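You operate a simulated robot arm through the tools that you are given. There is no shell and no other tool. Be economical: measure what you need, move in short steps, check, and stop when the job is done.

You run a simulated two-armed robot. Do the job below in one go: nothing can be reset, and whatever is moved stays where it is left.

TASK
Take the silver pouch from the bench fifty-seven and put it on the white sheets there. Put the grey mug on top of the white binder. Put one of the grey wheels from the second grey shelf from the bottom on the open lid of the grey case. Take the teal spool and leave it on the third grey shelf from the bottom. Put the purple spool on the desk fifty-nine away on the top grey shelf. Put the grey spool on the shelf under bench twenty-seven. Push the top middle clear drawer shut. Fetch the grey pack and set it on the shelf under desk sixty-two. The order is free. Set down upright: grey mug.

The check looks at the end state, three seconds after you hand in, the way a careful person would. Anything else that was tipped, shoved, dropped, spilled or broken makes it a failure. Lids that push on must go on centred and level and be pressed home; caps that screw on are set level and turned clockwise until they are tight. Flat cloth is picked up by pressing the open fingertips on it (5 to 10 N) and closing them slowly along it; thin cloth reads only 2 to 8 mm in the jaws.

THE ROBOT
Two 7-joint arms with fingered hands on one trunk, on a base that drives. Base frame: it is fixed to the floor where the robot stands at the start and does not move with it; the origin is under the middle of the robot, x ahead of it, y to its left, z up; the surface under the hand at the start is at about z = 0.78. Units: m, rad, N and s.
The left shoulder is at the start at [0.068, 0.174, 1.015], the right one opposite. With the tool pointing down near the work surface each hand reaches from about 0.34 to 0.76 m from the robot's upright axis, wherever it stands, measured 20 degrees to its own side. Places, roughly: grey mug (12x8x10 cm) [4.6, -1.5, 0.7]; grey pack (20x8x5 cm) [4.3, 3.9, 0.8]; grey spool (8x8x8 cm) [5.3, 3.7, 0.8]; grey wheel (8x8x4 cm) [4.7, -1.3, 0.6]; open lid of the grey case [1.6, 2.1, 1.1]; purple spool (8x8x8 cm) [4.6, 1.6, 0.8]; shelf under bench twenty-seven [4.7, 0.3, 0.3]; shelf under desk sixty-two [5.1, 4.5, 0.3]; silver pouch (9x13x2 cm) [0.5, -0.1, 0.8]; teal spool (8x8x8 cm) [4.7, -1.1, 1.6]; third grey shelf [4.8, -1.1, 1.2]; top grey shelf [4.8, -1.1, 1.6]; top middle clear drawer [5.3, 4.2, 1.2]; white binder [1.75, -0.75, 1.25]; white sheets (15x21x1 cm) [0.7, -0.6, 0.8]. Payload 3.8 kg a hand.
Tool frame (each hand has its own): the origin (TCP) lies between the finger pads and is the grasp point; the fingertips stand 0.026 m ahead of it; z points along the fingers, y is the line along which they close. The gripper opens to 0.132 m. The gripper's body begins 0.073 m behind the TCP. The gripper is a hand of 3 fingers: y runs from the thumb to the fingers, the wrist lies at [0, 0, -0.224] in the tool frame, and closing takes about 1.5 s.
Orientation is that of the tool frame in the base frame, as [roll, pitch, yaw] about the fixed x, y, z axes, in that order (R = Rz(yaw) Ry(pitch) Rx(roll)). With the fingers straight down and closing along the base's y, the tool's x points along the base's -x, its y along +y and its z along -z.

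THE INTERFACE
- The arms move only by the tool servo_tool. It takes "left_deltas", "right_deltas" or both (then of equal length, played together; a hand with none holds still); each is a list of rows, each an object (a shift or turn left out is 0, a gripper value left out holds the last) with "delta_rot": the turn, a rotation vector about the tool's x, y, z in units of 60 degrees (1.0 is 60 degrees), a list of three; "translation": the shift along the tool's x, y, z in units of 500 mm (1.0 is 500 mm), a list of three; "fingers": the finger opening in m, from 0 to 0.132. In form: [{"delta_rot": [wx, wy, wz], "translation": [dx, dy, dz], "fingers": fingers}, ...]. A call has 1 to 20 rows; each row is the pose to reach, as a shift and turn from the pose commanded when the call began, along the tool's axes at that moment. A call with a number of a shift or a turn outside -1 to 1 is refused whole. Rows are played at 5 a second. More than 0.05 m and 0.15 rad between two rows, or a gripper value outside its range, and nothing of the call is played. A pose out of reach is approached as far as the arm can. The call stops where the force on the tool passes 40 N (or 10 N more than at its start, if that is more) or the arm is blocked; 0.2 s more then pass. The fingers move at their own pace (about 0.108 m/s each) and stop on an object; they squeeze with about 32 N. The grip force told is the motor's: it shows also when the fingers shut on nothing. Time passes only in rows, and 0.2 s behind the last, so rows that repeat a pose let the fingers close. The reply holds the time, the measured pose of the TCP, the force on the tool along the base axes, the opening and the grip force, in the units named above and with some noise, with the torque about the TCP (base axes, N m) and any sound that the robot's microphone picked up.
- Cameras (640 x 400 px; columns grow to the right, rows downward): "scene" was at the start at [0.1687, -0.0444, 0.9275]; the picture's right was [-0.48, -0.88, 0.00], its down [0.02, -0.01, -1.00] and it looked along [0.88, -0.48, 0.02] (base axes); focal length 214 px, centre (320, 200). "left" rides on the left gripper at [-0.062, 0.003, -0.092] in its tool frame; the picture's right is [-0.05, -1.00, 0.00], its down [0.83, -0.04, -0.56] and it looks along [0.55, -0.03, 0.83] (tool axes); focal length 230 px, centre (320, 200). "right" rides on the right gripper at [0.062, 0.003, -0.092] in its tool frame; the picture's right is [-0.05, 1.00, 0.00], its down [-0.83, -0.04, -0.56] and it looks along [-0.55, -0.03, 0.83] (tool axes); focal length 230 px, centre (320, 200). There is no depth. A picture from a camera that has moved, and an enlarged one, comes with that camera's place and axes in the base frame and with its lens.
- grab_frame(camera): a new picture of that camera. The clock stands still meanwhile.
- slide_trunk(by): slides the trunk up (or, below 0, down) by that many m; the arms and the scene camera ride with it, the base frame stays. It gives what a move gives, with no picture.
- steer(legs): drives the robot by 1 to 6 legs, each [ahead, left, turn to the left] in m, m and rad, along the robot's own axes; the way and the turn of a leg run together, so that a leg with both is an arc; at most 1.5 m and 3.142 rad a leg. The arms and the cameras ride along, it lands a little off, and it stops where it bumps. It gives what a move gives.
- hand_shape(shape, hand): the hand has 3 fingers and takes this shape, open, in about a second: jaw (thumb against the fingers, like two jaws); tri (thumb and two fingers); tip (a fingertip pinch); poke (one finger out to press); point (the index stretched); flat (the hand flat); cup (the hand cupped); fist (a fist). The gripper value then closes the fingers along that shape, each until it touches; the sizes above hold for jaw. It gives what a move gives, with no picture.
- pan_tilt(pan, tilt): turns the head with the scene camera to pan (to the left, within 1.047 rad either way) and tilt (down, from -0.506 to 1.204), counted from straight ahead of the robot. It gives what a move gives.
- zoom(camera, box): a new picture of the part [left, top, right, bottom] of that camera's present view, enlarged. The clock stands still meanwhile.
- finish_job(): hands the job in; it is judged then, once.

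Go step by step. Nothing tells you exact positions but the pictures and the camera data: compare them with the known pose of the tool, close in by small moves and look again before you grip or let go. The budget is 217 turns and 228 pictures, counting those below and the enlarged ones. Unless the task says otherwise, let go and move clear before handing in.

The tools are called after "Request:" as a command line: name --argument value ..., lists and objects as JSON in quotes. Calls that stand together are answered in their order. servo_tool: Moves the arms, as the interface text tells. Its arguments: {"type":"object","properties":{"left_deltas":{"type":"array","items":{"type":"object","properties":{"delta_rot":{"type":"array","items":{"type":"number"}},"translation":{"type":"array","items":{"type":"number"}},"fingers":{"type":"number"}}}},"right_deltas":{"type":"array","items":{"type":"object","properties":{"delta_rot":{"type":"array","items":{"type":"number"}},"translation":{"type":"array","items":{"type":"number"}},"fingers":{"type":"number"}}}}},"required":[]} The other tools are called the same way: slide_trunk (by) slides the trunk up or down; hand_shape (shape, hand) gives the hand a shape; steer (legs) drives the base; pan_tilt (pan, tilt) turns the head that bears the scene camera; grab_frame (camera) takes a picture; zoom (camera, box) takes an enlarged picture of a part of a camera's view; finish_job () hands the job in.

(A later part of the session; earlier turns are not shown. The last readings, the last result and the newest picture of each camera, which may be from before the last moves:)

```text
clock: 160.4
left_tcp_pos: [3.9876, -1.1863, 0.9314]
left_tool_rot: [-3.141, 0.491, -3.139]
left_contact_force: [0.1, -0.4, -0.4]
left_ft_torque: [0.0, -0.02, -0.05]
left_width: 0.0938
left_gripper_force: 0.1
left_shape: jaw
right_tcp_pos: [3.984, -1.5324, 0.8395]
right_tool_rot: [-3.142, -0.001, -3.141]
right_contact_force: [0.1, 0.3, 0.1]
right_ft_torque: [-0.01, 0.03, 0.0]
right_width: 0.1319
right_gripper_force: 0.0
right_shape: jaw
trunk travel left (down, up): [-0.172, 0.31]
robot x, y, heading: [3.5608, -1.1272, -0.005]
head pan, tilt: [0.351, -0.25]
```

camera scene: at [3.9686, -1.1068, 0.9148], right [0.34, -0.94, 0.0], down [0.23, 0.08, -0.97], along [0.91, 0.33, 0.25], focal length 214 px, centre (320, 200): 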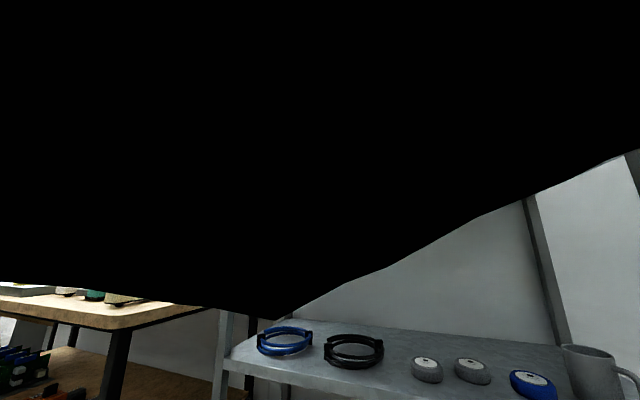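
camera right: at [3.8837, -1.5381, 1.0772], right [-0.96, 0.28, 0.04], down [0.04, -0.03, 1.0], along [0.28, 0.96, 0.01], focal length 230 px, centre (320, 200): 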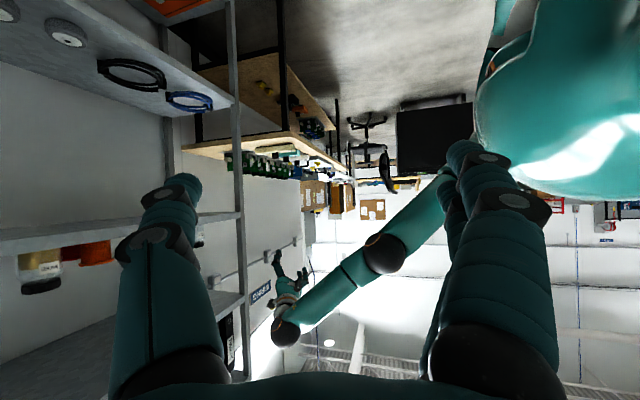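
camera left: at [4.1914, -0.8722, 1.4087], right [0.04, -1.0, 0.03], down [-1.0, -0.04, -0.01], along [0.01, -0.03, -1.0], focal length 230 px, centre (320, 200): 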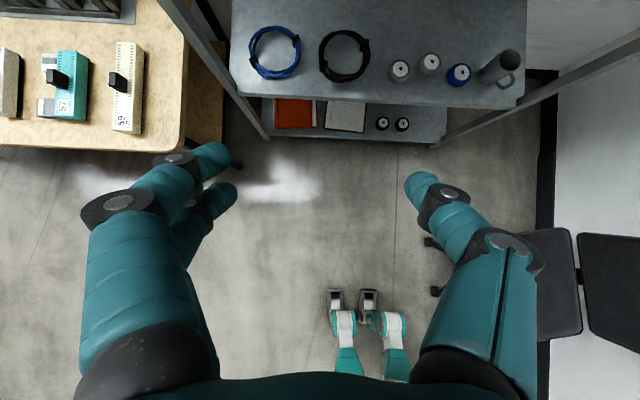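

The left arm is free again; I'll keep it well inside its reach from now on. I'll tuck it and drive up to take a grey wheel with the right hand.

Request:
servo_tool --left_deltas '[{"delta_rot": [0, 0.078, 0], "translation": [0.014, 0.085, -0.015]}, {"delta_rot": [0, 0.156, 0], "translation": [0.028, 0.17, -0.03]}, {"delta_rot": [0, 0.234, 0], "translation": [0.042, 0.255, -0.045]}, {"delta_rot": [0, 0.312, 0], "translation": [0.056, 0.34, -0.06]}, {"delta_rot": [0, 0.39, 0], "translation": [0.07, 0.425, -0.075]}, {"delta_rot": [0, 0.469, 0], "translation": [0.084, 0.51, -0.09]}]' --right_deltas '[{"translation": [0, 0.06, -0.03]}, {"translation": [0, 0.12, -0.06]}, {"translation": [0, 0.18, -0.09]}, {"translation": [0, 0.24, -0.12]}, {"translation": [0, 0.3, -0.12]}, {"translation": [0, 0.34, -0.12]}]'

Request:
steer --legs '[[0.3, 0.08, 0]]'

Request:
grab_frame --camera "right"

```text
clock: 161.8
left_tcp_pos: [3.9294, -0.9302, 0.951]
left_tool_rot: [-3.14, -0.002, 3.139]
left_contact_force: [1.0, -0.1, -0.3]
left_ft_torque: [-0.02, -0.03, 0.01]
left_width: 0.0942
left_gripper_force: 0.0
left_shape: jaw
right_tcp_pos: [3.9862, -1.3632, 0.8984]
right_tool_rot: [3.141, 0.001, -3.14]
right_contact_force: [-0.4, 0.1, -0.1]
right_ft_torque: [-0.01, 0.0, 0.0]
right_width: 0.132
right_gripper_force: 0.0
right_shape: jaw
trunk travel left (down, up): [-0.172, 0.31]
robot x, y, heading: [3.5603, -1.1306, -0.001]
head pan, tilt: [0.351, -0.25]
```

```text
clock: 163.9
left_tcp_pos: [4.229, -0.853, 0.9521]
left_tool_rot: [-3.139, -0.002, 3.14]
left_contact_force: [0.0, -0.2, 0.3]
left_ft_torque: [-0.01, 0.01, 0.02]
left_width: 0.0936
left_gripper_force: 0.0
left_shape: jaw
right_tcp_pos: [4.2841, -1.2852, 0.8977]
right_tool_rot: [-3.141, -0.001, -3.141]
right_contact_force: [0.1, -0.5, -0.7]
right_ft_torque: [0.01, 0.02, 0.02]
right_width: 0.1319
right_gripper_force: 0.1
right_shape: jaw
trunk travel left (down, up): [-0.172, 0.31]
robot x, y, heading: [3.8586, -1.0495, -0.003]
head pan, tilt: [0.351, -0.25]
```

```text
167 pictures are left
camera right: at [4.2229, -1.2826, 0.9907], right [0.05, 1.0, 0.0], down [0.83, -0.04, 0.56], along [0.55, -0.03, -0.83], focal length 230 px, centre (320, 200)
```

right: 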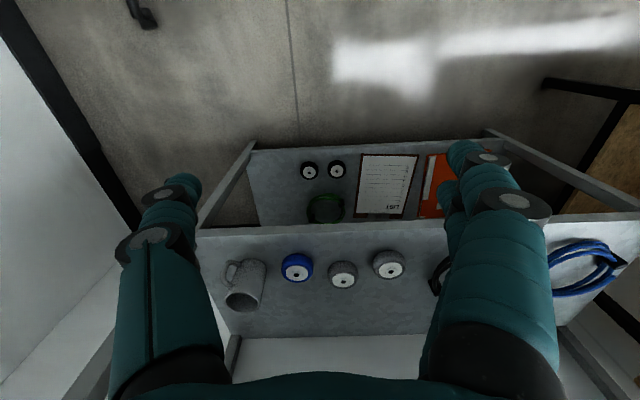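

Request:
steer --legs '[[0.13, 0, 0]]'

Request:
servo_tool --right_deltas '[{"delta_rot": [0, 0, -0.125], "translation": [0, 0.04, 0.053], "fingers": 0.11}, {"delta_rot": [0, 0, -0.25], "translation": [0, 0.08, 0.106]}, {"delta_rot": [0, 0, -0.375], "translation": [0, 0.12, 0.16]}, {"delta_rot": [0, 0, -0.5], "translation": [0, 0.16, 0.213]}, {"delta_rot": [0, 0, -0.625], "translation": [0, 0.2, 0.266]}, {"delta_rot": [0, 0, -0.75], "translation": [0, 0.28, 0.316]}]'

Request:
grab_frame --camera "right"

```text
clock: 165.1
left_tcp_pos: [4.3569, -0.8541, 0.9518]
left_tool_rot: [-3.139, -0.003, 3.139]
left_contact_force: [0.7, 0.4, 0.7]
left_ft_torque: [0.02, 0.05, -0.01]
left_width: 0.0939
left_gripper_force: 0.1
left_shape: jaw
right_tcp_pos: [4.4128, -1.284, 0.899]
right_tool_rot: [-3.141, 0.0, -3.14]
right_contact_force: [0.1, 0.2, 0.0]
right_ft_torque: [0.01, 0.04, -0.03]
right_width: 0.1321
right_gripper_force: 0.1
right_shape: jaw
trunk travel left (down, up): [-0.172, 0.31]
robot x, y, heading: [3.9836, -1.0488, -0.002]
head pan, tilt: [0.351, -0.25]
```

```text
clock: 166.5
left_tcp_pos: [4.357, -0.8557, 0.9529]
left_tool_rot: [3.141, 0.0, 3.141]
left_contact_force: [-0.1, 0.0, -0.5]
left_ft_torque: [0.04, 0.02, 0.03]
left_width: 0.0939
left_gripper_force: 0.1
left_shape: jaw
right_tcp_pos: [4.4328, -1.1744, 0.7489]
right_tool_rot: [-3.14, 0.004, -2.357]
right_contact_force: [1.4, -0.8, 0.0]
right_ft_torque: [-0.01, 0.05, -0.01]
right_width: 0.1102
right_gripper_force: 0.0
right_shape: jaw
right hand out of reach, approached as far as the arm can: row 6
trunk travel left (down, up): [-0.172, 0.31]
robot x, y, heading: [3.9864, -1.0493, -0.004]
head pan, tilt: [0.351, -0.25]
```

```text
166 pictures are left
camera right: at [4.3877, -1.2169, 0.8411], right [-0.67, 0.74, 0.0], down [0.62, 0.56, 0.56], along [0.41, 0.37, -0.83], focal length 230 px, centre (320, 200)
```

right: 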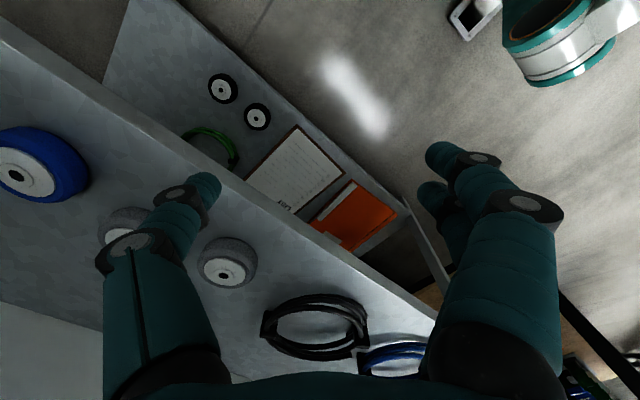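

The inward yaw hits a wrist limit, so I'll turn the right hand the other way (-45°), which also gives more room beside the neighbouring wheel.

Request:
servo_tool --right_deltas '[{"delta_rot": [0, 0, 0.14]}, {"delta_rot": [0, 0, 0.28]}, {"delta_rot": [0, 0, 0.42]}, {"delta_rot": [0, 0, 0.56]}, {"delta_rot": [0, 0, 0.7]}, {"delta_rot": [0, 0, 0.84]}, {"delta_rot": [0, 0, 0.98]}]'

Request:
servo_tool --right_deltas '[{"delta_rot": [0, 0, 0.14]}, {"delta_rot": [0, 0, 0.28]}, {"delta_rot": [0, 0, 0.42]}, {"delta_rot": [0, 0, 0.52]}]'

Request:
grab_frame --camera "right"

```text
clock: 168.1
left_tcp_pos: [4.3561, -0.8547, 0.9514]
left_tool_rot: [-3.141, 0.0, 3.14]
left_contact_force: [-0.5, 0.1, -1.0]
left_ft_torque: [0.01, 0.01, -0.02]
left_width: 0.0937
left_gripper_force: 0.1
left_shape: jaw
right_tcp_pos: [4.4339, -1.1875, 0.7502]
right_tool_rot: [3.137, -0.001, 2.901]
right_contact_force: [-0.3, 0.3, -0.6]
right_ft_torque: [0.0, -0.01, 0.01]
right_width: 0.1097
right_gripper_force: 0.1
right_shape: jaw
right hand out of reach, approached as far as the arm can: row 7
trunk travel left (down, up): [-0.172, 0.31]
robot x, y, heading: [3.9892, -1.0526, -0.006]
head pan, tilt: [0.351, -0.25]
```

```text
clock: 169.1
left_tcp_pos: [4.3564, -0.8547, 0.9522]
left_tool_rot: [-3.141, 0.0, 3.139]
left_contact_force: [0.1, -0.5, 0.1]
left_ft_torque: [-0.01, -0.01, -0.03]
left_width: 0.0937
left_gripper_force: 0.1
left_shape: jaw
right_tcp_pos: [4.4558, -1.2939, 0.7688]
right_tool_rot: [3.128, -0.026, 2.378]
right_contact_force: [-0.2, -0.3, 0.2]
right_ft_torque: [0.02, 0.02, -0.03]
right_width: 0.1102
right_gripper_force: 0.0
right_shape: jaw
right hand out of reach, approached as far as the arm can: row 1, 2, 3, 4
trunk travel left (down, up): [-0.172, 0.31]
robot x, y, heading: [3.9859, -1.0504, -0.0]
head pan, tilt: [0.351, -0.25]
```

```text
165 pictures are left
camera right: at [4.4161, -1.2531, 0.8639], right [0.73, 0.69, 0.01], down [0.58, -0.62, 0.53], along [0.37, -0.38, -0.85], focal length 230 px, centre (320, 200)
```

right: 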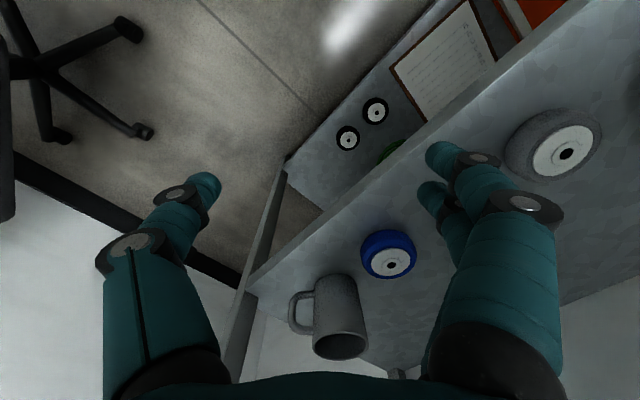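

Request:
servo_tool --right_deltas '[{"translation": [-0.009, 0.08, 0.01]}, {"translation": [-0.018, 0.16, 0.02]}, {"translation": [-0.027, 0.24, 0.03]}, {"translation": [-0.036, 0.32, 0.04]}, {"translation": [-0.045, 0.4, 0.05]}, {"translation": [-0.052, 0.462, 0.06]}]'

Request:
grab_frame --camera "right"

```text
clock: 170.5
left_tcp_pos: [4.3565, -0.8547, 0.9518]
left_tool_rot: [-3.139, -0.001, 3.14]
left_contact_force: [-0.2, -0.2, -0.5]
left_ft_torque: [-0.01, -0.01, 0.02]
left_width: 0.0939
left_gripper_force: 0.0
left_shape: jaw
right_tcp_pos: [4.5826, -1.2959, 0.753]
right_tool_rot: [3.139, -0.001, 2.359]
right_contact_force: [-0.5, -0.5, -0.2]
right_ft_torque: [-0.01, 0.0, -0.05]
right_width: 0.1101
right_gripper_force: 0.1
right_shape: jaw
right hand out of reach, approached as far as the arm can: row 1, 2, 3, 4, 5, 6
trunk travel left (down, up): [-0.172, 0.31]
robot x, y, heading: [3.9882, -1.0503, -0.004]
head pan, tilt: [0.351, -0.25]
```

```text
164 pictures are left
camera right: at [4.5415, -1.2509, 0.8456], right [0.74, 0.67, 0.0], down [0.56, -0.62, 0.55], along [0.37, -0.41, -0.83], focal length 230 px, centre (320, 200)
```

right: 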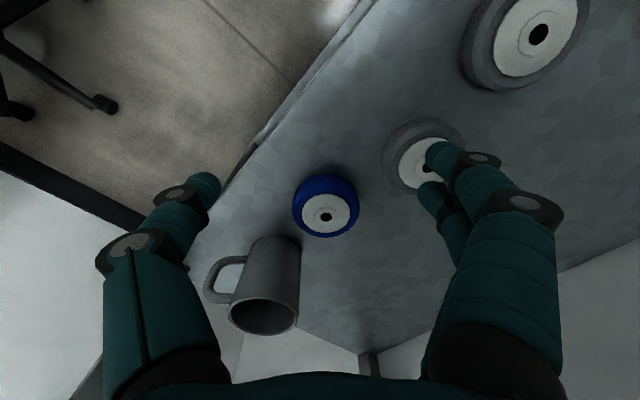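

Request:
steer --legs '[[0.03, 0.15, 0]]'

Request:
servo_tool --right_deltas '[{"translation": [-0.02, 0.02, 0.02]}, {"translation": [-0.03, 0.03, 0.04]}]'

Request:
grab_frame --camera "right"

```text
clock: 172.5
left_tcp_pos: [4.3868, -0.7072, 0.952]
left_tool_rot: [-3.139, 0.001, 3.138]
left_contact_force: [-0.6, 0.6, 0.3]
left_ft_torque: [-0.01, 0.02, 0.02]
left_width: 0.0937
left_gripper_force: 0.0
left_shape: jaw
right_tcp_pos: [4.6118, -1.1493, 0.7524]
right_tool_rot: [3.139, 0.0, 2.356]
right_contact_force: [0.9, -0.3, 0.5]
right_ft_torque: [0.01, 0.02, 0.02]
right_width: 0.1098
right_gripper_force: 0.1
right_shape: jaw
trunk travel left (down, up): [-0.172, 0.31]
robot x, y, heading: [4.0196, -0.9032, -0.007]
head pan, tilt: [0.351, -0.25]
```

```text
clock: 173.1
left_tcp_pos: [4.3872, -0.7077, 0.9515]
left_tool_rot: [-3.14, 0.0, 3.138]
left_contact_force: [0.0, 0.5, 0.3]
left_ft_torque: [-0.02, -0.03, -0.01]
left_width: 0.0941
left_gripper_force: 0.2
left_shape: jaw
right_tcp_pos: [4.6253, -1.1588, 0.7426]
right_tool_rot: [3.138, -0.001, 2.355]
right_contact_force: [-0.4, -0.5, 0.4]
right_ft_torque: [-0.02, 0.01, 0.01]
right_width: 0.1103
right_gripper_force: 0.0
right_shape: jaw
right hand out of reach, approached as far as the arm can: row 1, 2
trunk travel left (down, up): [-0.172, 0.31]
robot x, y, heading: [4.0165, -0.9021, -0.003]
head pan, tilt: [0.351, -0.25]
```

```text
163 pictures are left
camera right: at [4.5841, -1.1144, 0.8353], right [0.74, 0.67, 0.0], down [0.56, -0.62, 0.55], along [0.37, -0.41, -0.83], focal length 230 px, centre (320, 200)
```

right: 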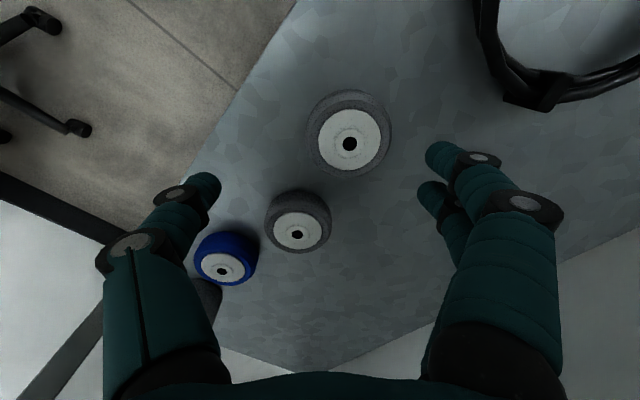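

Request:
steer --legs '[[0.014, 0.015, 0]]'

Request:
servo_tool --right_deltas '[{"translation": [0, 0, 0.05]}, {"translation": [0, 0, 0.09]}]'

Request:
grab_frame --camera "right"

```text
clock: 173.9
left_tcp_pos: [4.4026, -0.6922, 0.9514]
left_tool_rot: [-3.139, 0.0, 3.138]
left_contact_force: [-0.5, -0.2, 0.2]
left_ft_torque: [0.02, 0.01, 0.02]
left_width: 0.094
left_gripper_force: 0.0
left_shape: jaw
right_tcp_pos: [4.6401, -1.1443, 0.7431]
right_tool_rot: [3.139, -0.002, 2.357]
right_contact_force: [-0.3, -0.6, -0.8]
right_ft_torque: [-0.02, 0.01, -0.02]
right_width: 0.1104
right_gripper_force: 0.0
right_shape: jaw
trunk travel left (down, up): [-0.172, 0.31]
robot x, y, heading: [4.0328, -0.8896, -0.006]
head pan, tilt: [0.351, -0.25]
```

```text
clock: 174.5
left_tcp_pos: [4.4011, -0.6945, 0.9525]
left_tool_rot: [-3.139, -0.002, 3.138]
left_contact_force: [-0.3, 0.0, 0.0]
left_ft_torque: [0.01, -0.03, 0.06]
left_width: 0.0941
left_gripper_force: 0.0
left_shape: jaw
right_tcp_pos: [4.6384, -1.1439, 0.6963]
right_tool_rot: [3.136, -0.001, 2.36]
right_contact_force: [0.0, 0.8, -0.3]
right_ft_torque: [0.03, -0.01, -0.02]
right_width: 0.1101
right_gripper_force: 0.1
right_shape: jaw
trunk travel left (down, up): [-0.172, 0.31]
robot x, y, heading: [4.033, -0.8916, -0.006]
head pan, tilt: [0.351, -0.25]
```

```text
162 pictures are left
camera right: at [4.5983, -1.1002, 0.7895], right [0.74, 0.67, 0.0], down [0.56, -0.62, 0.55], along [0.38, -0.41, -0.83], focal length 230 px, centre (320, 200)
```

right: 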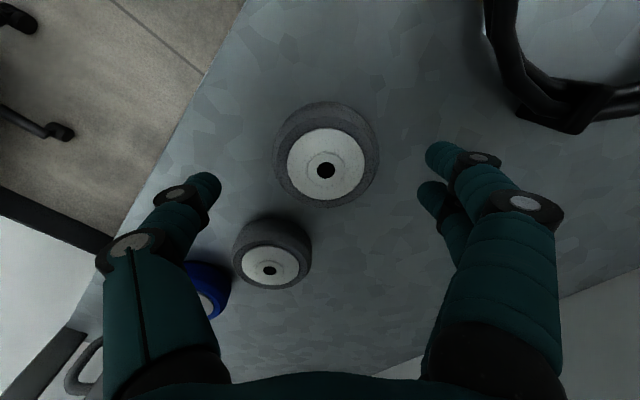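

Request:
servo_tool --right_deltas '[{"translation": [0, 0, 0.05]}, {"translation": [0, 0, 0.09]}, {"translation": [0, 0, 0.09], "fingers": 0.07}, {"translation": [0, 0, 0.09], "fingers": 0.05}, {"translation": [0, 0, 0.09], "fingers": 0.03}, {"translation": [0, 0, 0.09], "fingers": 0.03}, {"translation": [0, 0, 0.09], "fingers": 0.03}]'

Request:
grab_frame --camera "right"

```text
clock: 176.1
left_tcp_pos: [4.4019, -0.6936, 0.9517]
left_tool_rot: [-3.139, 0.0, 3.139]
left_contact_force: [-0.2, -0.4, 0.1]
left_ft_torque: [0.03, -0.03, 0.02]
left_width: 0.0937
left_gripper_force: 0.0
left_shape: jaw
right_tcp_pos: [4.6387, -1.1519, 0.653]
right_tool_rot: [3.136, 0.002, 2.359]
right_contact_force: [4.6, -5.2, 6.2]
right_ft_torque: [-0.09, -0.03, -0.02]
right_width: 0.0648
right_gripper_force: 32.4
right_shape: jaw
right hand out of reach, approached as far as the arm can: row 1, 2, 3, 4, 5, 6, 7
trunk travel left (down, up): [-0.172, 0.31]
robot x, y, heading: [4.0311, -0.885, -0.005]
head pan, tilt: [0.351, -0.25]
```

```text
161 pictures are left
camera right: at [4.5973, -1.1069, 0.7471], right [0.74, 0.67, 0.01], down [0.56, -0.62, 0.56], along [0.38, -0.41, -0.83], focal length 230 px, centre (320, 200)
```

right: 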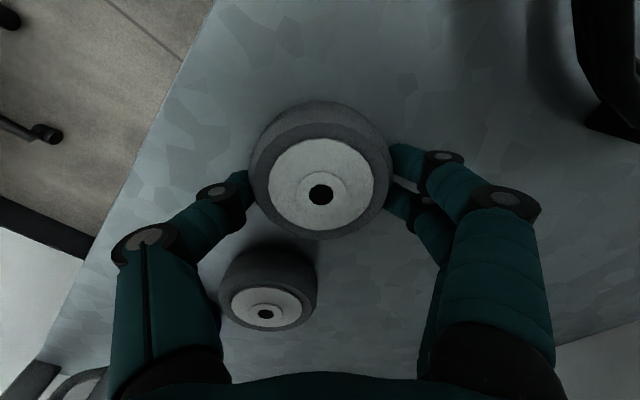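

Request:
servo_tool --right_deltas '[{"translation": [0, 0, -0.06]}, {"translation": [0, 0, -0.13]}, {"translation": [0, 0, -0.2]}]'

Request:
grab_frame --camera "right"

```text
clock: 176.9
left_tcp_pos: [4.4015, -0.693, 0.9522]
left_tool_rot: [-3.14, -0.001, 3.137]
left_contact_force: [0.2, -0.5, -0.8]
left_ft_torque: [0.02, -0.03, 0.03]
left_width: 0.0938
left_gripper_force: 0.1
left_shape: jaw
right_tcp_pos: [4.6365, -1.152, 0.754]
right_tool_rot: [3.138, 0.0, 2.355]
right_contact_force: [0.1, 0.1, -1.6]
right_ft_torque: [0.01, -0.02, 0.01]
right_width: 0.0653
right_gripper_force: 32.4
right_shape: jaw
trunk travel left (down, up): [-0.172, 0.31]
robot x, y, heading: [4.0291, -0.8862, -0.003]
head pan, tilt: [0.351, -0.25]
```

```text
160 pictures are left
camera right: at [4.5955, -1.1073, 0.8478], right [0.74, 0.67, 0.0], down [0.56, -0.62, 0.55], along [0.37, -0.41, -0.83], focal length 230 px, centre (320, 200)
```

right: 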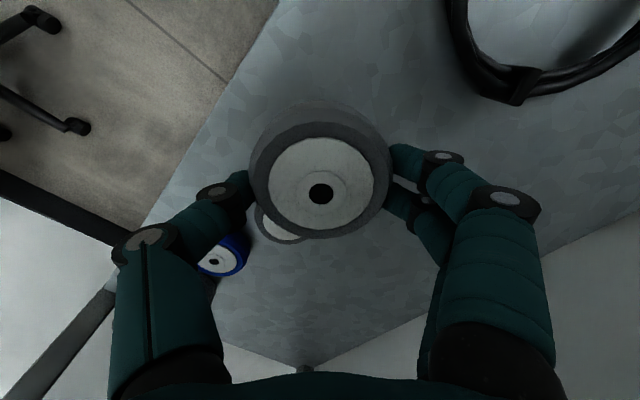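

The wheel is held, but the mug's handle points to the front right, so the right hand suits the mug better. I'll set the wheel back down where it was, take the mug with the right hand and the wheel later with the left.

Request:
servo_tool --right_deltas '[{"translation": [0, 0, 0.07]}, {"translation": [0, 0, 0.14]}, {"translation": [0, 0, 0.19]}, {"translation": [0, 0, 0.202]}]'

Request:
servo_tool --right_deltas '[{"fingers": 0.09}, {"fingers": 0.11}, {"fingers": 0.11}, {"translation": [0, 0, -0.08]}, {"translation": [0, 0, -0.16]}, {"translation": [0, 0, -0.2]}]'

Request:
grab_frame --camera "right"

```text
clock: 177.9
left_tcp_pos: [4.4015, -0.6935, 0.9509]
left_tool_rot: [-3.14, 0.0, 3.138]
left_contact_force: [0.3, 0.9, 1.2]
left_ft_torque: [-0.02, 0.01, 0.03]
left_width: 0.0939
left_gripper_force: 0.0
left_shape: jaw
right_tcp_pos: [4.6382, -1.1529, 0.6532]
right_tool_rot: [3.136, 0.001, 2.356]
right_contact_force: [0.5, -1.8, 6.6]
right_ft_torque: [-0.09, 0.03, -0.01]
right_width: 0.065
right_gripper_force: 31.7
right_shape: jaw
trunk travel left (down, up): [-0.172, 0.31]
robot x, y, heading: [4.0302, -0.8866, -0.009]
head pan, tilt: [0.351, -0.25]
```

```text
clock: 179.3
left_tcp_pos: [4.4011, -0.6929, 0.9516]
left_tool_rot: [-3.14, 0.0, 3.137]
left_contact_force: [0.3, -1.1, -0.2]
left_ft_torque: [0.01, -0.03, -0.01]
left_width: 0.0938
left_gripper_force: 0.0
left_shape: jaw
right_tcp_pos: [4.64, -1.1524, 0.7534]
right_tool_rot: [3.137, -0.001, 2.358]
right_contact_force: [0.0, 0.3, 0.3]
right_ft_torque: [0.0, 0.01, -0.01]
right_width: 0.1097
right_gripper_force: 0.0
right_shape: jaw
trunk travel left (down, up): [-0.172, 0.31]
robot x, y, heading: [4.0282, -0.8882, -0.005]
head pan, tilt: [0.351, -0.25]
```

```text
159 pictures are left
camera right: at [4.5981, -1.108, 0.8462], right [0.74, 0.67, 0.0], down [0.56, -0.62, 0.55], along [0.37, -0.41, -0.83], focal length 230 px, centre (320, 200)
```

right: 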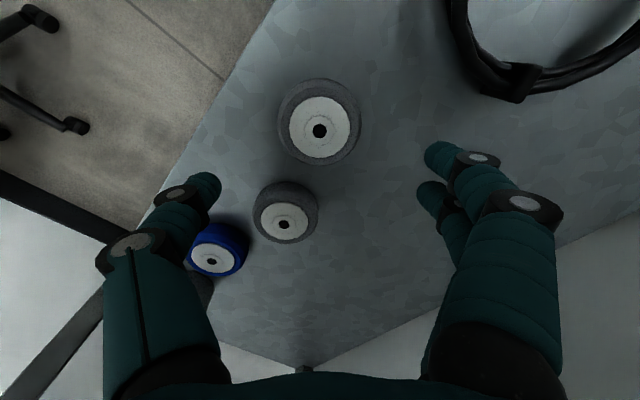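

Request:
steer --legs '[[-0.25, 0, 0], [0, -0.26, 0]]'

Request:
servo_tool --right_deltas '[{"delta_rot": [0, 0, -0.14], "translation": [0, 0, -0.04], "fingers": 0.132}, {"delta_rot": [0, 0, -0.28], "translation": [0, 0, -0.08]}, {"delta_rot": [0, 0, -0.42], "translation": [0, 0, -0.12]}, {"delta_rot": [0, 0, -0.56], "translation": [0, 0, -0.16]}, {"delta_rot": [0, 0, -0.7], "translation": [0, 0, -0.2]}, {"delta_rot": [0, 0, -0.84], "translation": [0, 0, -0.2]}, {"delta_rot": [0, 0, -0.98], "translation": [0, 0, -0.2]}]'

Request:
grab_frame --camera "right"

```text
clock: 183.7
left_tcp_pos: [4.147, -0.9539, 0.9525]
left_tool_rot: [-3.14, -0.001, 3.137]
left_contact_force: [0.4, -0.5, 0.4]
left_ft_torque: [0.04, -0.02, 0.0]
left_width: 0.0939
left_gripper_force: 0.1
left_shape: jaw
right_tcp_pos: [4.3843, -1.415, 0.7533]
right_tool_rot: [3.138, -0.001, 2.356]
right_contact_force: [0.4, 0.4, -0.4]
right_ft_torque: [0.01, 0.03, -0.02]
right_width: 0.1096
right_gripper_force: 0.0
right_shape: jaw
trunk travel left (down, up): [-0.172, 0.31]
robot x, y, heading: [3.7715, -1.15, -0.005]
head pan, tilt: [0.351, -0.25]
```

```text
clock: 185.2
left_tcp_pos: [4.1466, -0.9554, 0.9532]
left_tool_rot: [-3.14, -0.001, 3.137]
left_contact_force: [-0.3, 0.0, 0.9]
left_ft_torque: [0.0, 0.0, -0.01]
left_width: 0.0941
left_gripper_force: 0.0
left_shape: jaw
right_tcp_pos: [4.3622, -1.4303, 0.8541]
right_tool_rot: [3.141, 0.004, -2.899]
right_contact_force: [-0.2, -0.3, 0.3]
right_ft_torque: [0.03, -0.02, -0.02]
right_width: 0.1319
right_gripper_force: 0.1
right_shape: jaw
right hand out of reach, approached as far as the arm can: row 3, 4, 5, 6, 7
trunk travel left (down, up): [-0.172, 0.31]
robot x, y, heading: [3.7739, -1.1509, -0.007]
head pan, tilt: [0.351, -0.25]
```

```text
158 pictures are left
camera right: at [4.3026, -1.4428, 0.9465], right [-0.19, 0.98, 0.0], down [0.82, 0.16, 0.56], along [0.55, 0.11, -0.83], focal length 230 px, centre (320, 200)
```

right: 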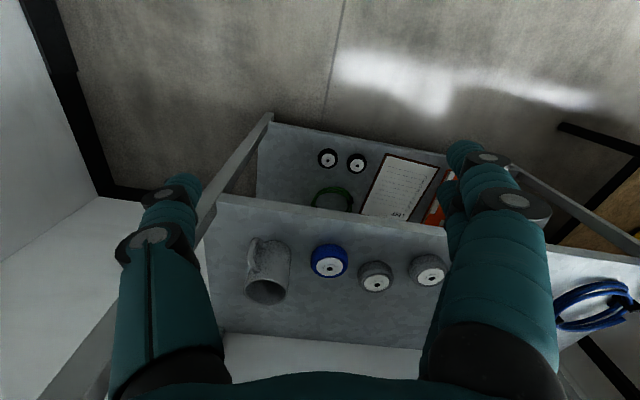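

The mug is at about [4.647, -1.465] with its handle pointing to the front right, so I'll grip across it. I'll turn the right hand a bit more, lower it and drive in over the mug.

Request:
servo_tool --right_deltas '[{"delta_rot": [0, 0, -0.09], "translation": [0, 0, 0.05]}, {"delta_rot": [0, 0, -0.18], "translation": [0, 0, 0.1]}, {"delta_rot": [0, 0, -0.27], "translation": [0, 0, 0.138]}]'

Request:
steer --legs '[[0.2, -0.01, 0]]'

Request:
grab_frame --camera "right"

```text
clock: 186.1
left_tcp_pos: [4.1479, -0.9539, 0.952]
left_tool_rot: [-3.141, -0.001, 3.136]
left_contact_force: [-0.8, -0.6, 0.2]
left_ft_torque: [-0.02, 0.03, -0.03]
left_width: 0.0939
left_gripper_force: 0.1
left_shape: jaw
right_tcp_pos: [4.3613, -1.4282, 0.783]
right_tool_rot: [3.14, 0.004, -2.616]
right_contact_force: [0.6, 0.0, -0.6]
right_ft_torque: [0.03, -0.01, -0.01]
right_width: 0.1319
right_gripper_force: 0.0
right_shape: jaw
trunk travel left (down, up): [-0.172, 0.31]
robot x, y, heading: [3.7768, -1.1514, -0.009]
head pan, tilt: [0.351, -0.25]
```

```text
clock: 187.7
left_tcp_pos: [4.3486, -0.9656, 0.952]
left_tool_rot: [-3.14, -0.001, 3.136]
left_contact_force: [-0.2, 1.5, -0.3]
left_ft_torque: [0.05, 0.01, -0.01]
left_width: 0.0938
left_gripper_force: 0.0
left_shape: jaw
right_tcp_pos: [4.5632, -1.4394, 0.7833]
right_tool_rot: [3.139, 0.002, -2.618]
right_contact_force: [-0.6, 0.0, -1.1]
right_ft_torque: [-0.03, -0.01, 0.03]
right_width: 0.1319
right_gripper_force: 0.2
right_shape: jaw
trunk travel left (down, up): [-0.172, 0.31]
robot x, y, heading: [3.9788, -1.1591, -0.004]
head pan, tilt: [0.351, -0.25]
```

```text
157 pictures are left
camera right: at [4.5084, -1.4682, 0.8769], right [-0.45, 0.89, 0.0], down [0.74, 0.38, 0.56], along [0.5, 0.25, -0.83], focal length 230 px, centre (320, 200)
```

right: 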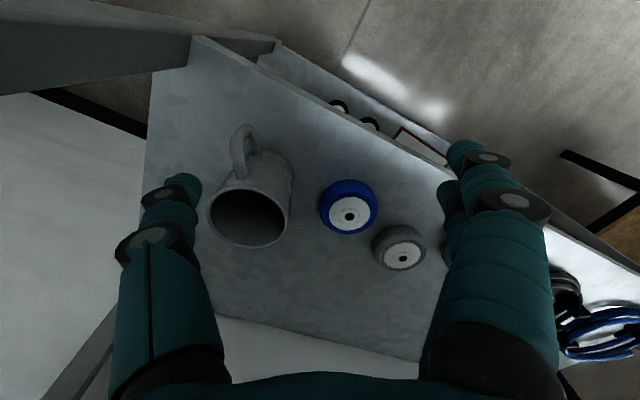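

Request:
steer --legs '[[0.084, -0.028, 0]]'

Request:
servo_tool --right_deltas '[{"fingers": 0.105}, {"translation": [0, 0, 0.05], "fingers": 0.105}, {"translation": [0, 0, 0.09], "fingers": 0.105}]'

Request:
grab_frame --camera "right"

```text
clock: 188.8
left_tcp_pos: [4.4319, -0.9939, 0.9522]
left_tool_rot: [-3.139, 0.0, 3.137]
left_contact_force: [0.4, -0.3, -0.8]
left_ft_torque: [0.01, 0.01, -0.03]
left_width: 0.0938
left_gripper_force: 0.1
left_shape: jaw
right_tcp_pos: [4.6457, -1.4684, 0.7846]
right_tool_rot: [3.14, 0.003, -2.62]
right_contact_force: [-0.9, -0.4, 0.3]
right_ft_torque: [-0.02, 0.01, 0.0]
right_width: 0.132
right_gripper_force: 0.0
right_shape: jaw
trunk travel left (down, up): [-0.172, 0.31]
robot x, y, heading: [4.0612, -1.1887, -0.002]
head pan, tilt: [0.351, -0.25]
```

```text
clock: 189.6
left_tcp_pos: [4.4317, -0.9937, 0.9528]
left_tool_rot: [-3.141, 0.0, 3.136]
left_contact_force: [0.4, -0.8, 0.6]
left_ft_torque: [-0.03, 0.05, 0.01]
left_width: 0.0938
left_gripper_force: 0.0
left_shape: jaw
right_tcp_pos: [4.646, -1.4687, 0.74]
right_tool_rot: [3.139, 0.004, -2.619]
right_contact_force: [0.3, 0.7, -0.3]
right_ft_torque: [-0.05, 0.0, -0.04]
right_width: 0.105
right_gripper_force: 0.0
right_shape: jaw
trunk travel left (down, up): [-0.172, 0.31]
robot x, y, heading: [4.06, -1.1915, -0.007]
head pan, tilt: [0.351, -0.25]
```

```text
156 pictures are left
camera right: at [4.5916, -1.4974, 0.8326], right [-0.45, 0.89, 0.0], down [0.74, 0.38, 0.56], along [0.5, 0.25, -0.83], focal length 230 px, centre (320, 200)
```

right: 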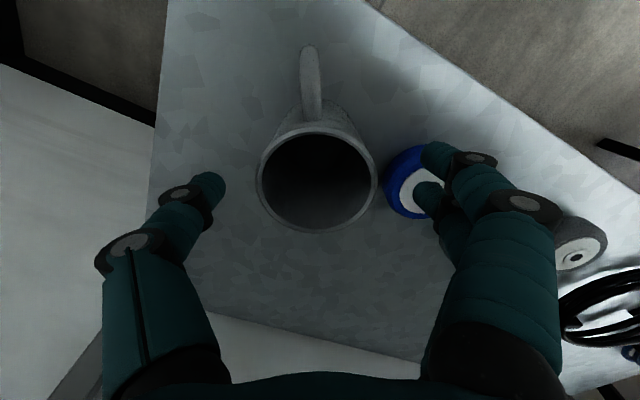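

Request:
servo_tool --right_deltas '[{"translation": [0, 0, 0.04]}, {"translation": [0, 0, 0.078]}, {"translation": [0, 0, 0.078], "fingers": 0.08}, {"translation": [0, 0, 0.078], "fingers": 0.06}, {"translation": [0, 0, 0.078], "fingers": 0.04}, {"translation": [0, 0, 0.078], "fingers": 0.04}, {"translation": [0, 0, 0.078], "fingers": 0.04}]'

Request:
grab_frame --camera "right"

```text
clock: 191.2
left_tcp_pos: [4.4328, -0.9943, 0.951]
left_tool_rot: [-3.14, 0.0, 3.136]
left_contact_force: [-0.2, -0.2, -0.2]
left_ft_torque: [0.02, -0.02, 0.0]
left_width: 0.0938
left_gripper_force: 0.1
left_shape: jaw
right_tcp_pos: [4.647, -1.4674, 0.6993]
right_tool_rot: [3.141, 0.004, -2.619]
right_contact_force: [-0.1, -0.6, -0.6]
right_ft_torque: [0.06, 0.01, -0.02]
right_width: 0.061
right_gripper_force: 31.4
right_shape: jaw
trunk travel left (down, up): [-0.172, 0.31]
robot x, y, heading: [4.059, -1.1865, -0.011]
head pan, tilt: [0.351, -0.25]
```

```text
155 pictures are left
camera right: at [4.5923, -1.4972, 0.7929], right [-0.45, 0.89, 0.0], down [0.74, 0.38, 0.56], along [0.5, 0.25, -0.83], focal length 230 px, centre (320, 200)
```

right: 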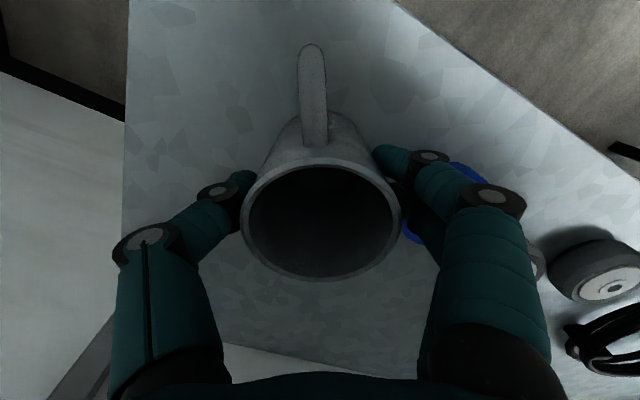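

Request:
servo_tool --right_deltas '[{"translation": [0, 0, -0.05]}, {"translation": [0, 0, -0.1]}, {"translation": [0, 0, -0.15]}]'

Request:
steer --legs '[[-0.3, 0, 0], [0, 0.04, 0]]'

Request:
grab_frame --camera "right"

Request:
grab_frame --camera "left"

```text
clock: 192.0
left_tcp_pos: [4.4311, -0.9927, 0.9523]
left_tool_rot: [-3.139, 0.0, 3.136]
left_contact_force: [-0.5, 0.9, 0.3]
left_ft_torque: [-0.02, 0.02, 0.03]
left_width: 0.094
left_gripper_force: 0.0
left_shape: jaw
right_tcp_pos: [4.6466, -1.4667, 0.7756]
right_tool_rot: [3.139, 0.004, -2.621]
right_contact_force: [-0.7, -0.4, -4.1]
right_ft_torque: [-0.02, -0.01, 0.0]
right_width: 0.061
right_gripper_force: 32.5
right_shape: jaw
trunk travel left (down, up): [-0.172, 0.31]
robot x, y, heading: [4.0597, -1.1929, -0.005]
head pan, tilt: [0.351, -0.25]
```

```text
clock: 194.6
left_tcp_pos: [4.1314, -0.9507, 0.9533]
left_tool_rot: [-3.14, 0.0, -3.141]
left_contact_force: [0.1, 1.3, -0.8]
left_ft_torque: [0.0, 0.02, 0.0]
left_width: 0.0938
left_gripper_force: 0.0
left_shape: jaw
right_tcp_pos: [4.3473, -1.4217, 0.7761]
right_tool_rot: [3.14, 0.003, -2.613]
right_contact_force: [-0.5, -0.3, -2.8]
right_ft_torque: [-0.02, -0.01, 0.03]
right_width: 0.0613
right_gripper_force: 31.3
right_shape: jaw
trunk travel left (down, up): [-0.172, 0.31]
robot x, y, heading: [3.76, -1.1475, -0.003]
head pan, tilt: [0.351, -0.25]
```

```text
154 pictures are left
camera right: at [4.294, -1.4514, 0.8681], right [-0.46, 0.89, 0.0], down [0.74, 0.38, 0.56], along [0.49, 0.26, -0.83], focal length 230 px, centre (320, 200)
```

right: 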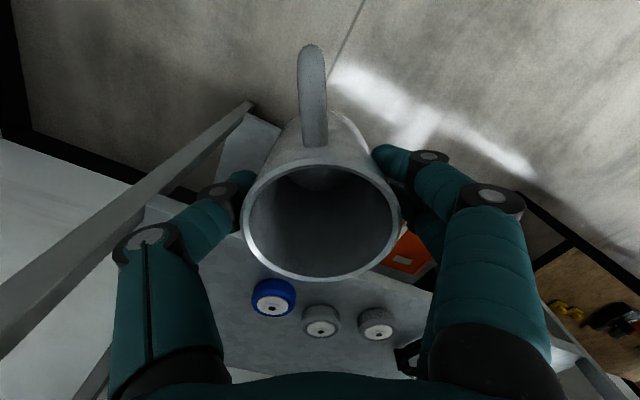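

```text
153 pictures are left
camera left: at [4.1919, -0.9467, 1.0451], right [0.05, -1.0, 0.0], down [-0.83, -0.04, 0.56], along [-0.55, -0.03, -0.83], focal length 230 px, centre (320, 200)
```

left: 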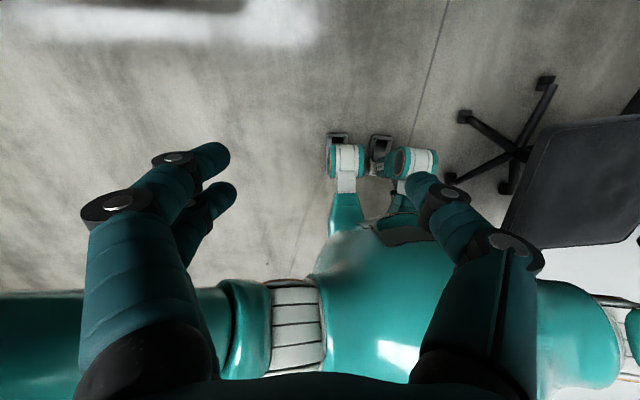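

Request:
servo_tool --right_deltas '[{"delta_rot": [0, 0, 0.06], "translation": [0.06, 0.014, -0.04]}, {"delta_rot": [0, 0, 0.12], "translation": [0.12, 0.028, -0.08]}, {"delta_rot": [0, 0, 0.18], "translation": [0.18, 0.042, -0.12]}, {"delta_rot": [0, 0, 0.24], "translation": [0.24, 0.056, -0.16]}, {"delta_rot": [0, 0, 0.3], "translation": [0.3, 0.07, -0.2]}, {"delta_rot": [0, 0, 0.33], "translation": [0.344, 0.086, -0.24]}]' --left_deltas '[{"delta_rot": [0, -0.125, 0], "translation": [-0.043, -0.066, 0.05]}, {"delta_rot": [0, -0.25, 0], "translation": [-0.086, -0.132, 0.1]}, {"delta_rot": [0, -0.375, 0], "translation": [-0.13, -0.2, 0.15]}, {"delta_rot": [0, -0.5, 0], "translation": [-0.173, -0.266, 0.2]}, {"delta_rot": [0, -0.625, 0], "translation": [-0.216, -0.332, 0.25]}, {"delta_rot": [0, -0.75, 0], "translation": [-0.26, -0.4, 0.3]}]'

Request:
steer --legs '[[0.1, 0, 0]]'

Request:
grab_frame --camera "left"

```text
clock: 196.0
left_tcp_pos: [4.2589, -1.1492, 0.8033]
left_tool_rot: [-3.141, 0.788, -3.138]
left_contact_force: [0.7, -0.6, 0.2]
left_ft_torque: [-0.01, 0.03, 0.0]
left_width: 0.0941
left_gripper_force: 0.1
left_shape: jaw
right_tcp_pos: [4.1762, -1.4704, 0.8932]
right_tool_rot: [3.137, 0.002, -2.957]
right_contact_force: [-0.5, -0.5, -3.9]
right_ft_torque: [0.02, 0.0, 0.01]
right_width: 0.0609
right_gripper_force: 32.0
right_shape: jaw
trunk travel left (down, up): [-0.172, 0.31]
robot x, y, heading: [3.7608, -1.1478, 0.004]
head pan, tilt: [0.351, -0.25]
```

```text
clock: 197.2
left_tcp_pos: [4.3618, -1.1497, 0.8033]
left_tool_rot: [-3.14, 0.785, -3.14]
left_contact_force: [0.3, 0.4, -0.9]
left_ft_torque: [0.01, 0.0, -0.02]
left_width: 0.0938
left_gripper_force: 0.0
left_shape: jaw
right_tcp_pos: [4.2802, -1.4706, 0.8943]
right_tool_rot: [3.139, 0.002, -2.959]
right_contact_force: [0.9, -0.7, -2.7]
right_ft_torque: [-0.02, 0.02, -0.01]
right_width: 0.0608
right_gripper_force: 32.1
right_shape: jaw
trunk travel left (down, up): [-0.172, 0.31]
robot x, y, heading: [3.8652, -1.1455, -0.003]
head pan, tilt: [0.351, -0.25]
```

```text
152 pictures are left
camera left: at [4.3409, -1.1458, 0.9135], right [0.04, -1.0, 0.04], down [-0.98, -0.04, -0.19], along [0.2, -0.03, -0.98], focal length 230 px, centre (320, 200)
```

left: 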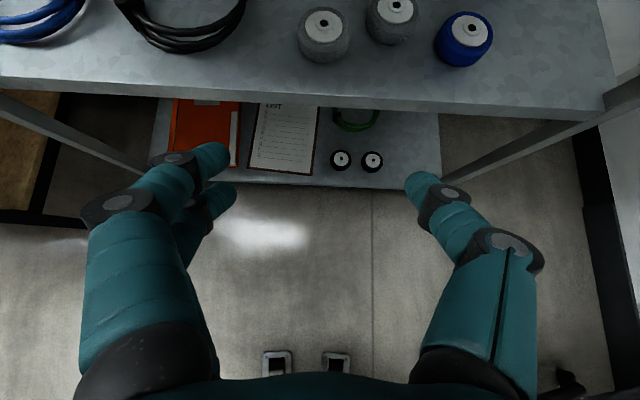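

Request:
steer --legs '[[0.05, 0, 0]]'

Request:
servo_tool --left_deltas '[{"delta_rot": [0.07, 0, 0.07], "translation": [-0.022, 0.011, 0.076], "fingers": 0.1}, {"delta_rot": [0.14, 0, 0.14], "translation": [-0.044, 0.022, 0.152]}, {"delta_rot": [0.21, 0, 0.21], "translation": [-0.066, 0.033, 0.228]}, {"delta_rot": [0.28, 0, 0.28], "translation": [-0.088, 0.044, 0.304]}, {"delta_rot": [0.354, 0, 0.354], "translation": [-0.11, 0.056, 0.382]}]'

Request:
grab_frame --camera "left"

```text
clock: 198.1
left_tcp_pos: [4.4135, -1.1489, 0.8048]
left_tool_rot: [-3.138, 0.785, -3.139]
left_contact_force: [-0.4, -0.8, 0.4]
left_ft_torque: [-0.01, 0.0, 0.03]
left_width: 0.094
left_gripper_force: 0.0
left_shape: jaw
right_tcp_pos: [4.3289, -1.4698, 0.8932]
right_tool_rot: [3.139, 0.001, -2.958]
right_contact_force: [0.8, 0.7, -2.6]
right_ft_torque: [0.01, -0.01, -0.03]
right_width: 0.0609
right_gripper_force: 31.8
right_shape: jaw
trunk travel left (down, up): [-0.172, 0.31]
robot x, y, heading: [3.9144, -1.1474, -0.001]
head pan, tilt: [0.351, -0.25]
```

```text
clock: 199.3
left_tcp_pos: [4.5889, -1.1204, 0.7071]
left_tool_rot: [-3.139, 0.787, 2.62]
left_contact_force: [0.0, -0.4, 0.3]
left_ft_torque: [-0.03, 0.0, -0.01]
left_width: 0.0998
left_gripper_force: 0.0
left_shape: jaw
right_tcp_pos: [4.3297, -1.4702, 0.8935]
right_tool_rot: [3.138, 0.002, -2.958]
right_contact_force: [0.1, 0.4, -2.2]
right_ft_torque: [0.02, -0.01, 0.01]
right_width: 0.0604
right_gripper_force: 32.1
right_shape: jaw
trunk travel left (down, up): [-0.172, 0.31]
robot x, y, heading: [3.9157, -1.1515, 0.001]
head pan, tilt: [0.351, -0.25]
```

```text
151 pictures are left
camera left: at [4.5703, -1.1061, 0.8163], right [-0.47, -0.88, 0.04], down [-0.87, 0.45, -0.2], along [0.16, -0.12, -0.98], focal length 230 px, centre (320, 200)
```

left: 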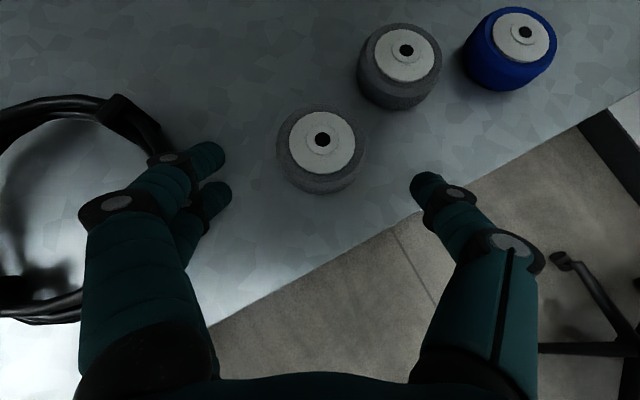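

Request:
servo_tool --left_deltas '[{"translation": [0, 0, 0.06]}, {"translation": [0, 0, 0.12]}, {"translation": [0, 0, 0.152]}]'

Request:
grab_frame --camera "left"

```text
clock: 200.1
left_tcp_pos: [4.6325, -1.1467, 0.6549]
left_tool_rot: [-3.14, 0.787, 2.62]
left_contact_force: [-0.2, -0.7, 0.2]
left_ft_torque: [0.04, -0.02, 0.01]
left_width: 0.0997
left_gripper_force: 0.1
left_shape: jaw
right_tcp_pos: [4.3293, -1.471, 0.895]
right_tool_rot: [3.139, 0.002, -2.959]
right_contact_force: [-0.1, -0.3, -3.8]
right_ft_torque: [0.0, -0.02, 0.01]
right_width: 0.0607
right_gripper_force: 31.8
right_shape: jaw
trunk travel left (down, up): [-0.172, 0.31]
robot x, y, heading: [3.9152, -1.1473, -0.003]
head pan, tilt: [0.351, -0.25]
```

```text
150 pictures are left
camera left: at [4.6151, -1.1334, 0.7644], right [-0.47, -0.88, 0.04], down [-0.87, 0.45, -0.2], along [0.16, -0.12, -0.98], focal length 230 px, centre (320, 200)
```

left: 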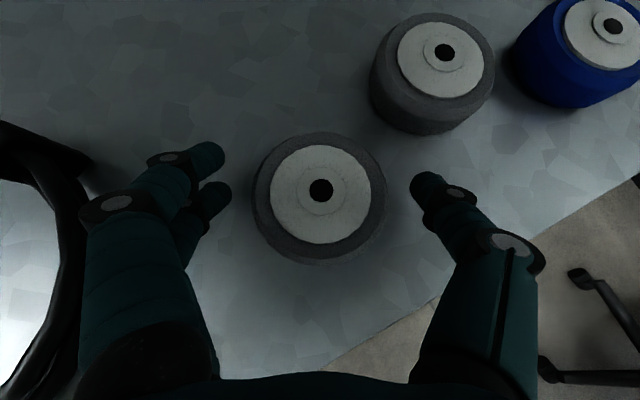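

Request:
servo_tool --left_deltas '[{"fingers": 0.08}, {"fingers": 0.06}, {"fingers": 0.04}, {"fingers": 0.03}, {"fingers": 0.03}]'

Request:
servo_tool --left_deltas '[{"translation": [-0.035, 0, -0.035]}, {"translation": [-0.07, 0, -0.07]}, {"translation": [-0.1, 0, -0.1]}]'

Request:
grab_frame --camera "left"

```text
clock: 201.3
left_tcp_pos: [4.6343, -1.148, 0.6544]
left_tool_rot: [-3.14, 0.787, 2.619]
left_contact_force: [1.2, -1.0, -0.1]
left_ft_torque: [0.03, 0.04, -0.01]
left_width: 0.0648
left_gripper_force: 32.0
left_shape: jaw
right_tcp_pos: [4.3294, -1.4704, 0.8937]
right_tool_rot: [3.138, 0.003, -2.958]
right_contact_force: [0.4, 0.2, -3.7]
right_ft_torque: [0.0, 0.0, -0.01]
right_width: 0.0606
right_gripper_force: 31.6
right_shape: jaw
trunk travel left (down, up): [-0.172, 0.31]
robot x, y, heading: [3.9138, -1.1458, -0.001]
head pan, tilt: [0.351, -0.25]
```

```text
clock: 202.1
left_tcp_pos: [4.6329, -1.1477, 0.7243]
left_tool_rot: [-3.141, 0.786, 2.621]
left_contact_force: [0.8, -0.3, -1.3]
left_ft_torque: [0.01, 0.02, 0.0]
left_width: 0.0644
left_gripper_force: 32.1
left_shape: jaw
right_tcp_pos: [4.3308, -1.4704, 0.8937]
right_tool_rot: [3.138, 0.002, -2.958]
right_contact_force: [0.3, -0.3, -3.6]
right_ft_torque: [-0.02, 0.03, 0.0]
right_width: 0.0608
right_gripper_force: 32.1
right_shape: jaw
trunk travel left (down, up): [-0.172, 0.31]
robot x, y, heading: [3.9194, -1.1481, 0.002]
head pan, tilt: [0.351, -0.25]
```

```text
149 pictures are left
camera left: at [4.6149, -1.1331, 0.8351], right [-0.47, -0.88, 0.04], down [-0.87, 0.45, -0.2], along [0.16, -0.12, -0.98], focal length 230 px, centre (320, 200)
```

left: 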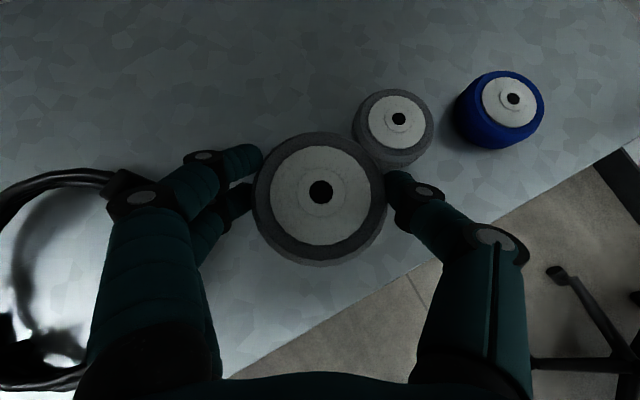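

Both objects are held. I'll back out, tuck the hands and test a trunk lift in small steps.

Request:
steer --legs '[[-0.45, 0, 0]]'

Request:
servo_tool --left_deltas '[{"delta_rot": [-0.044, 0, -0.044], "translation": [0.025, -0.007, -0.078]}, {"delta_rot": [-0.088, 0, -0.088], "translation": [0.05, -0.014, -0.156]}, {"delta_rot": [-0.132, 0, -0.132], "translation": [0.075, -0.021, -0.234]}, {"delta_rot": [-0.176, 0, -0.176], "translation": [0.1, -0.03, -0.312]}, {"delta_rot": [-0.22, 0, -0.22], "translation": [0.125, -0.037, -0.39]}, {"delta_rot": [-0.264, 0, -0.264], "translation": [0.15, -0.045, -0.468]}, {"delta_rot": [-0.308, 0, -0.308], "translation": [0.175, -0.052, -0.546]}, {"delta_rot": [-0.354, 0, -0.354], "translation": [0.203, -0.06, -0.627]}]'

Request:
slide_trunk --by 0.05

```text
clock: 204.8
left_tcp_pos: [4.1827, -1.1432, 0.7237]
left_tool_rot: [-3.139, 0.787, 2.629]
left_contact_force: [-0.5, 0.2, -0.6]
left_ft_torque: [0.01, -0.01, -0.03]
left_width: 0.0645
left_gripper_force: 32.0
left_shape: jaw
right_tcp_pos: [3.8812, -1.4686, 0.8946]
right_tool_rot: [3.137, 0.003, -2.951]
right_contact_force: [-0.3, -0.2, -2.7]
right_ft_torque: [-0.01, 0.01, 0.0]
right_width: 0.0608
right_gripper_force: 32.0
right_shape: jaw
trunk travel left (down, up): [-0.172, 0.31]
robot x, y, heading: [3.4638, -1.1495, 0.011]
head pan, tilt: [0.351, -0.25]
```

```text
clock: 206.7
left_tcp_pos: [3.9134, -1.0232, 0.8778]
left_tool_rot: [-3.136, 0.784, -3.124]
left_contact_force: [-0.5, 0.4, -2.4]
left_ft_torque: [-0.04, 0.0, -0.01]
left_width: 0.0641
left_gripper_force: 31.5
left_shape: jaw
right_tcp_pos: [3.8807, -1.4689, 0.8942]
right_tool_rot: [3.14, 0.004, -2.951]
right_contact_force: [0.3, -0.2, -3.2]
right_ft_torque: [-0.04, 0.0, -0.02]
right_width: 0.0609
right_gripper_force: 32.0
right_shape: jaw
trunk travel left (down, up): [-0.172, 0.31]
robot x, y, heading: [3.4648, -1.1527, 0.007]
head pan, tilt: [0.351, -0.25]
```

```text
clock: 207.6
left_tcp_pos: [3.9127, -1.0248, 0.9249]
left_tool_rot: [-3.139, 0.786, -3.128]
left_contact_force: [-0.9, -1.4, -1.0]
left_ft_torque: [-0.03, 0.02, 0.01]
left_width: 0.0643
left_gripper_force: 31.9
left_shape: jaw
right_tcp_pos: [3.883, -1.4691, 0.9427]
right_tool_rot: [3.138, 0.002, -2.95]
right_contact_force: [0.8, -0.2, -3.3]
right_ft_torque: [0.0, -0.02, 0.02]
right_width: 0.0605
right_gripper_force: 32.3
right_shape: jaw
trunk travel left (down, up): [-0.222, 0.26]
robot x, y, heading: [3.4657, -1.1507, 0.007]
head pan, tilt: [0.351, -0.25]
```

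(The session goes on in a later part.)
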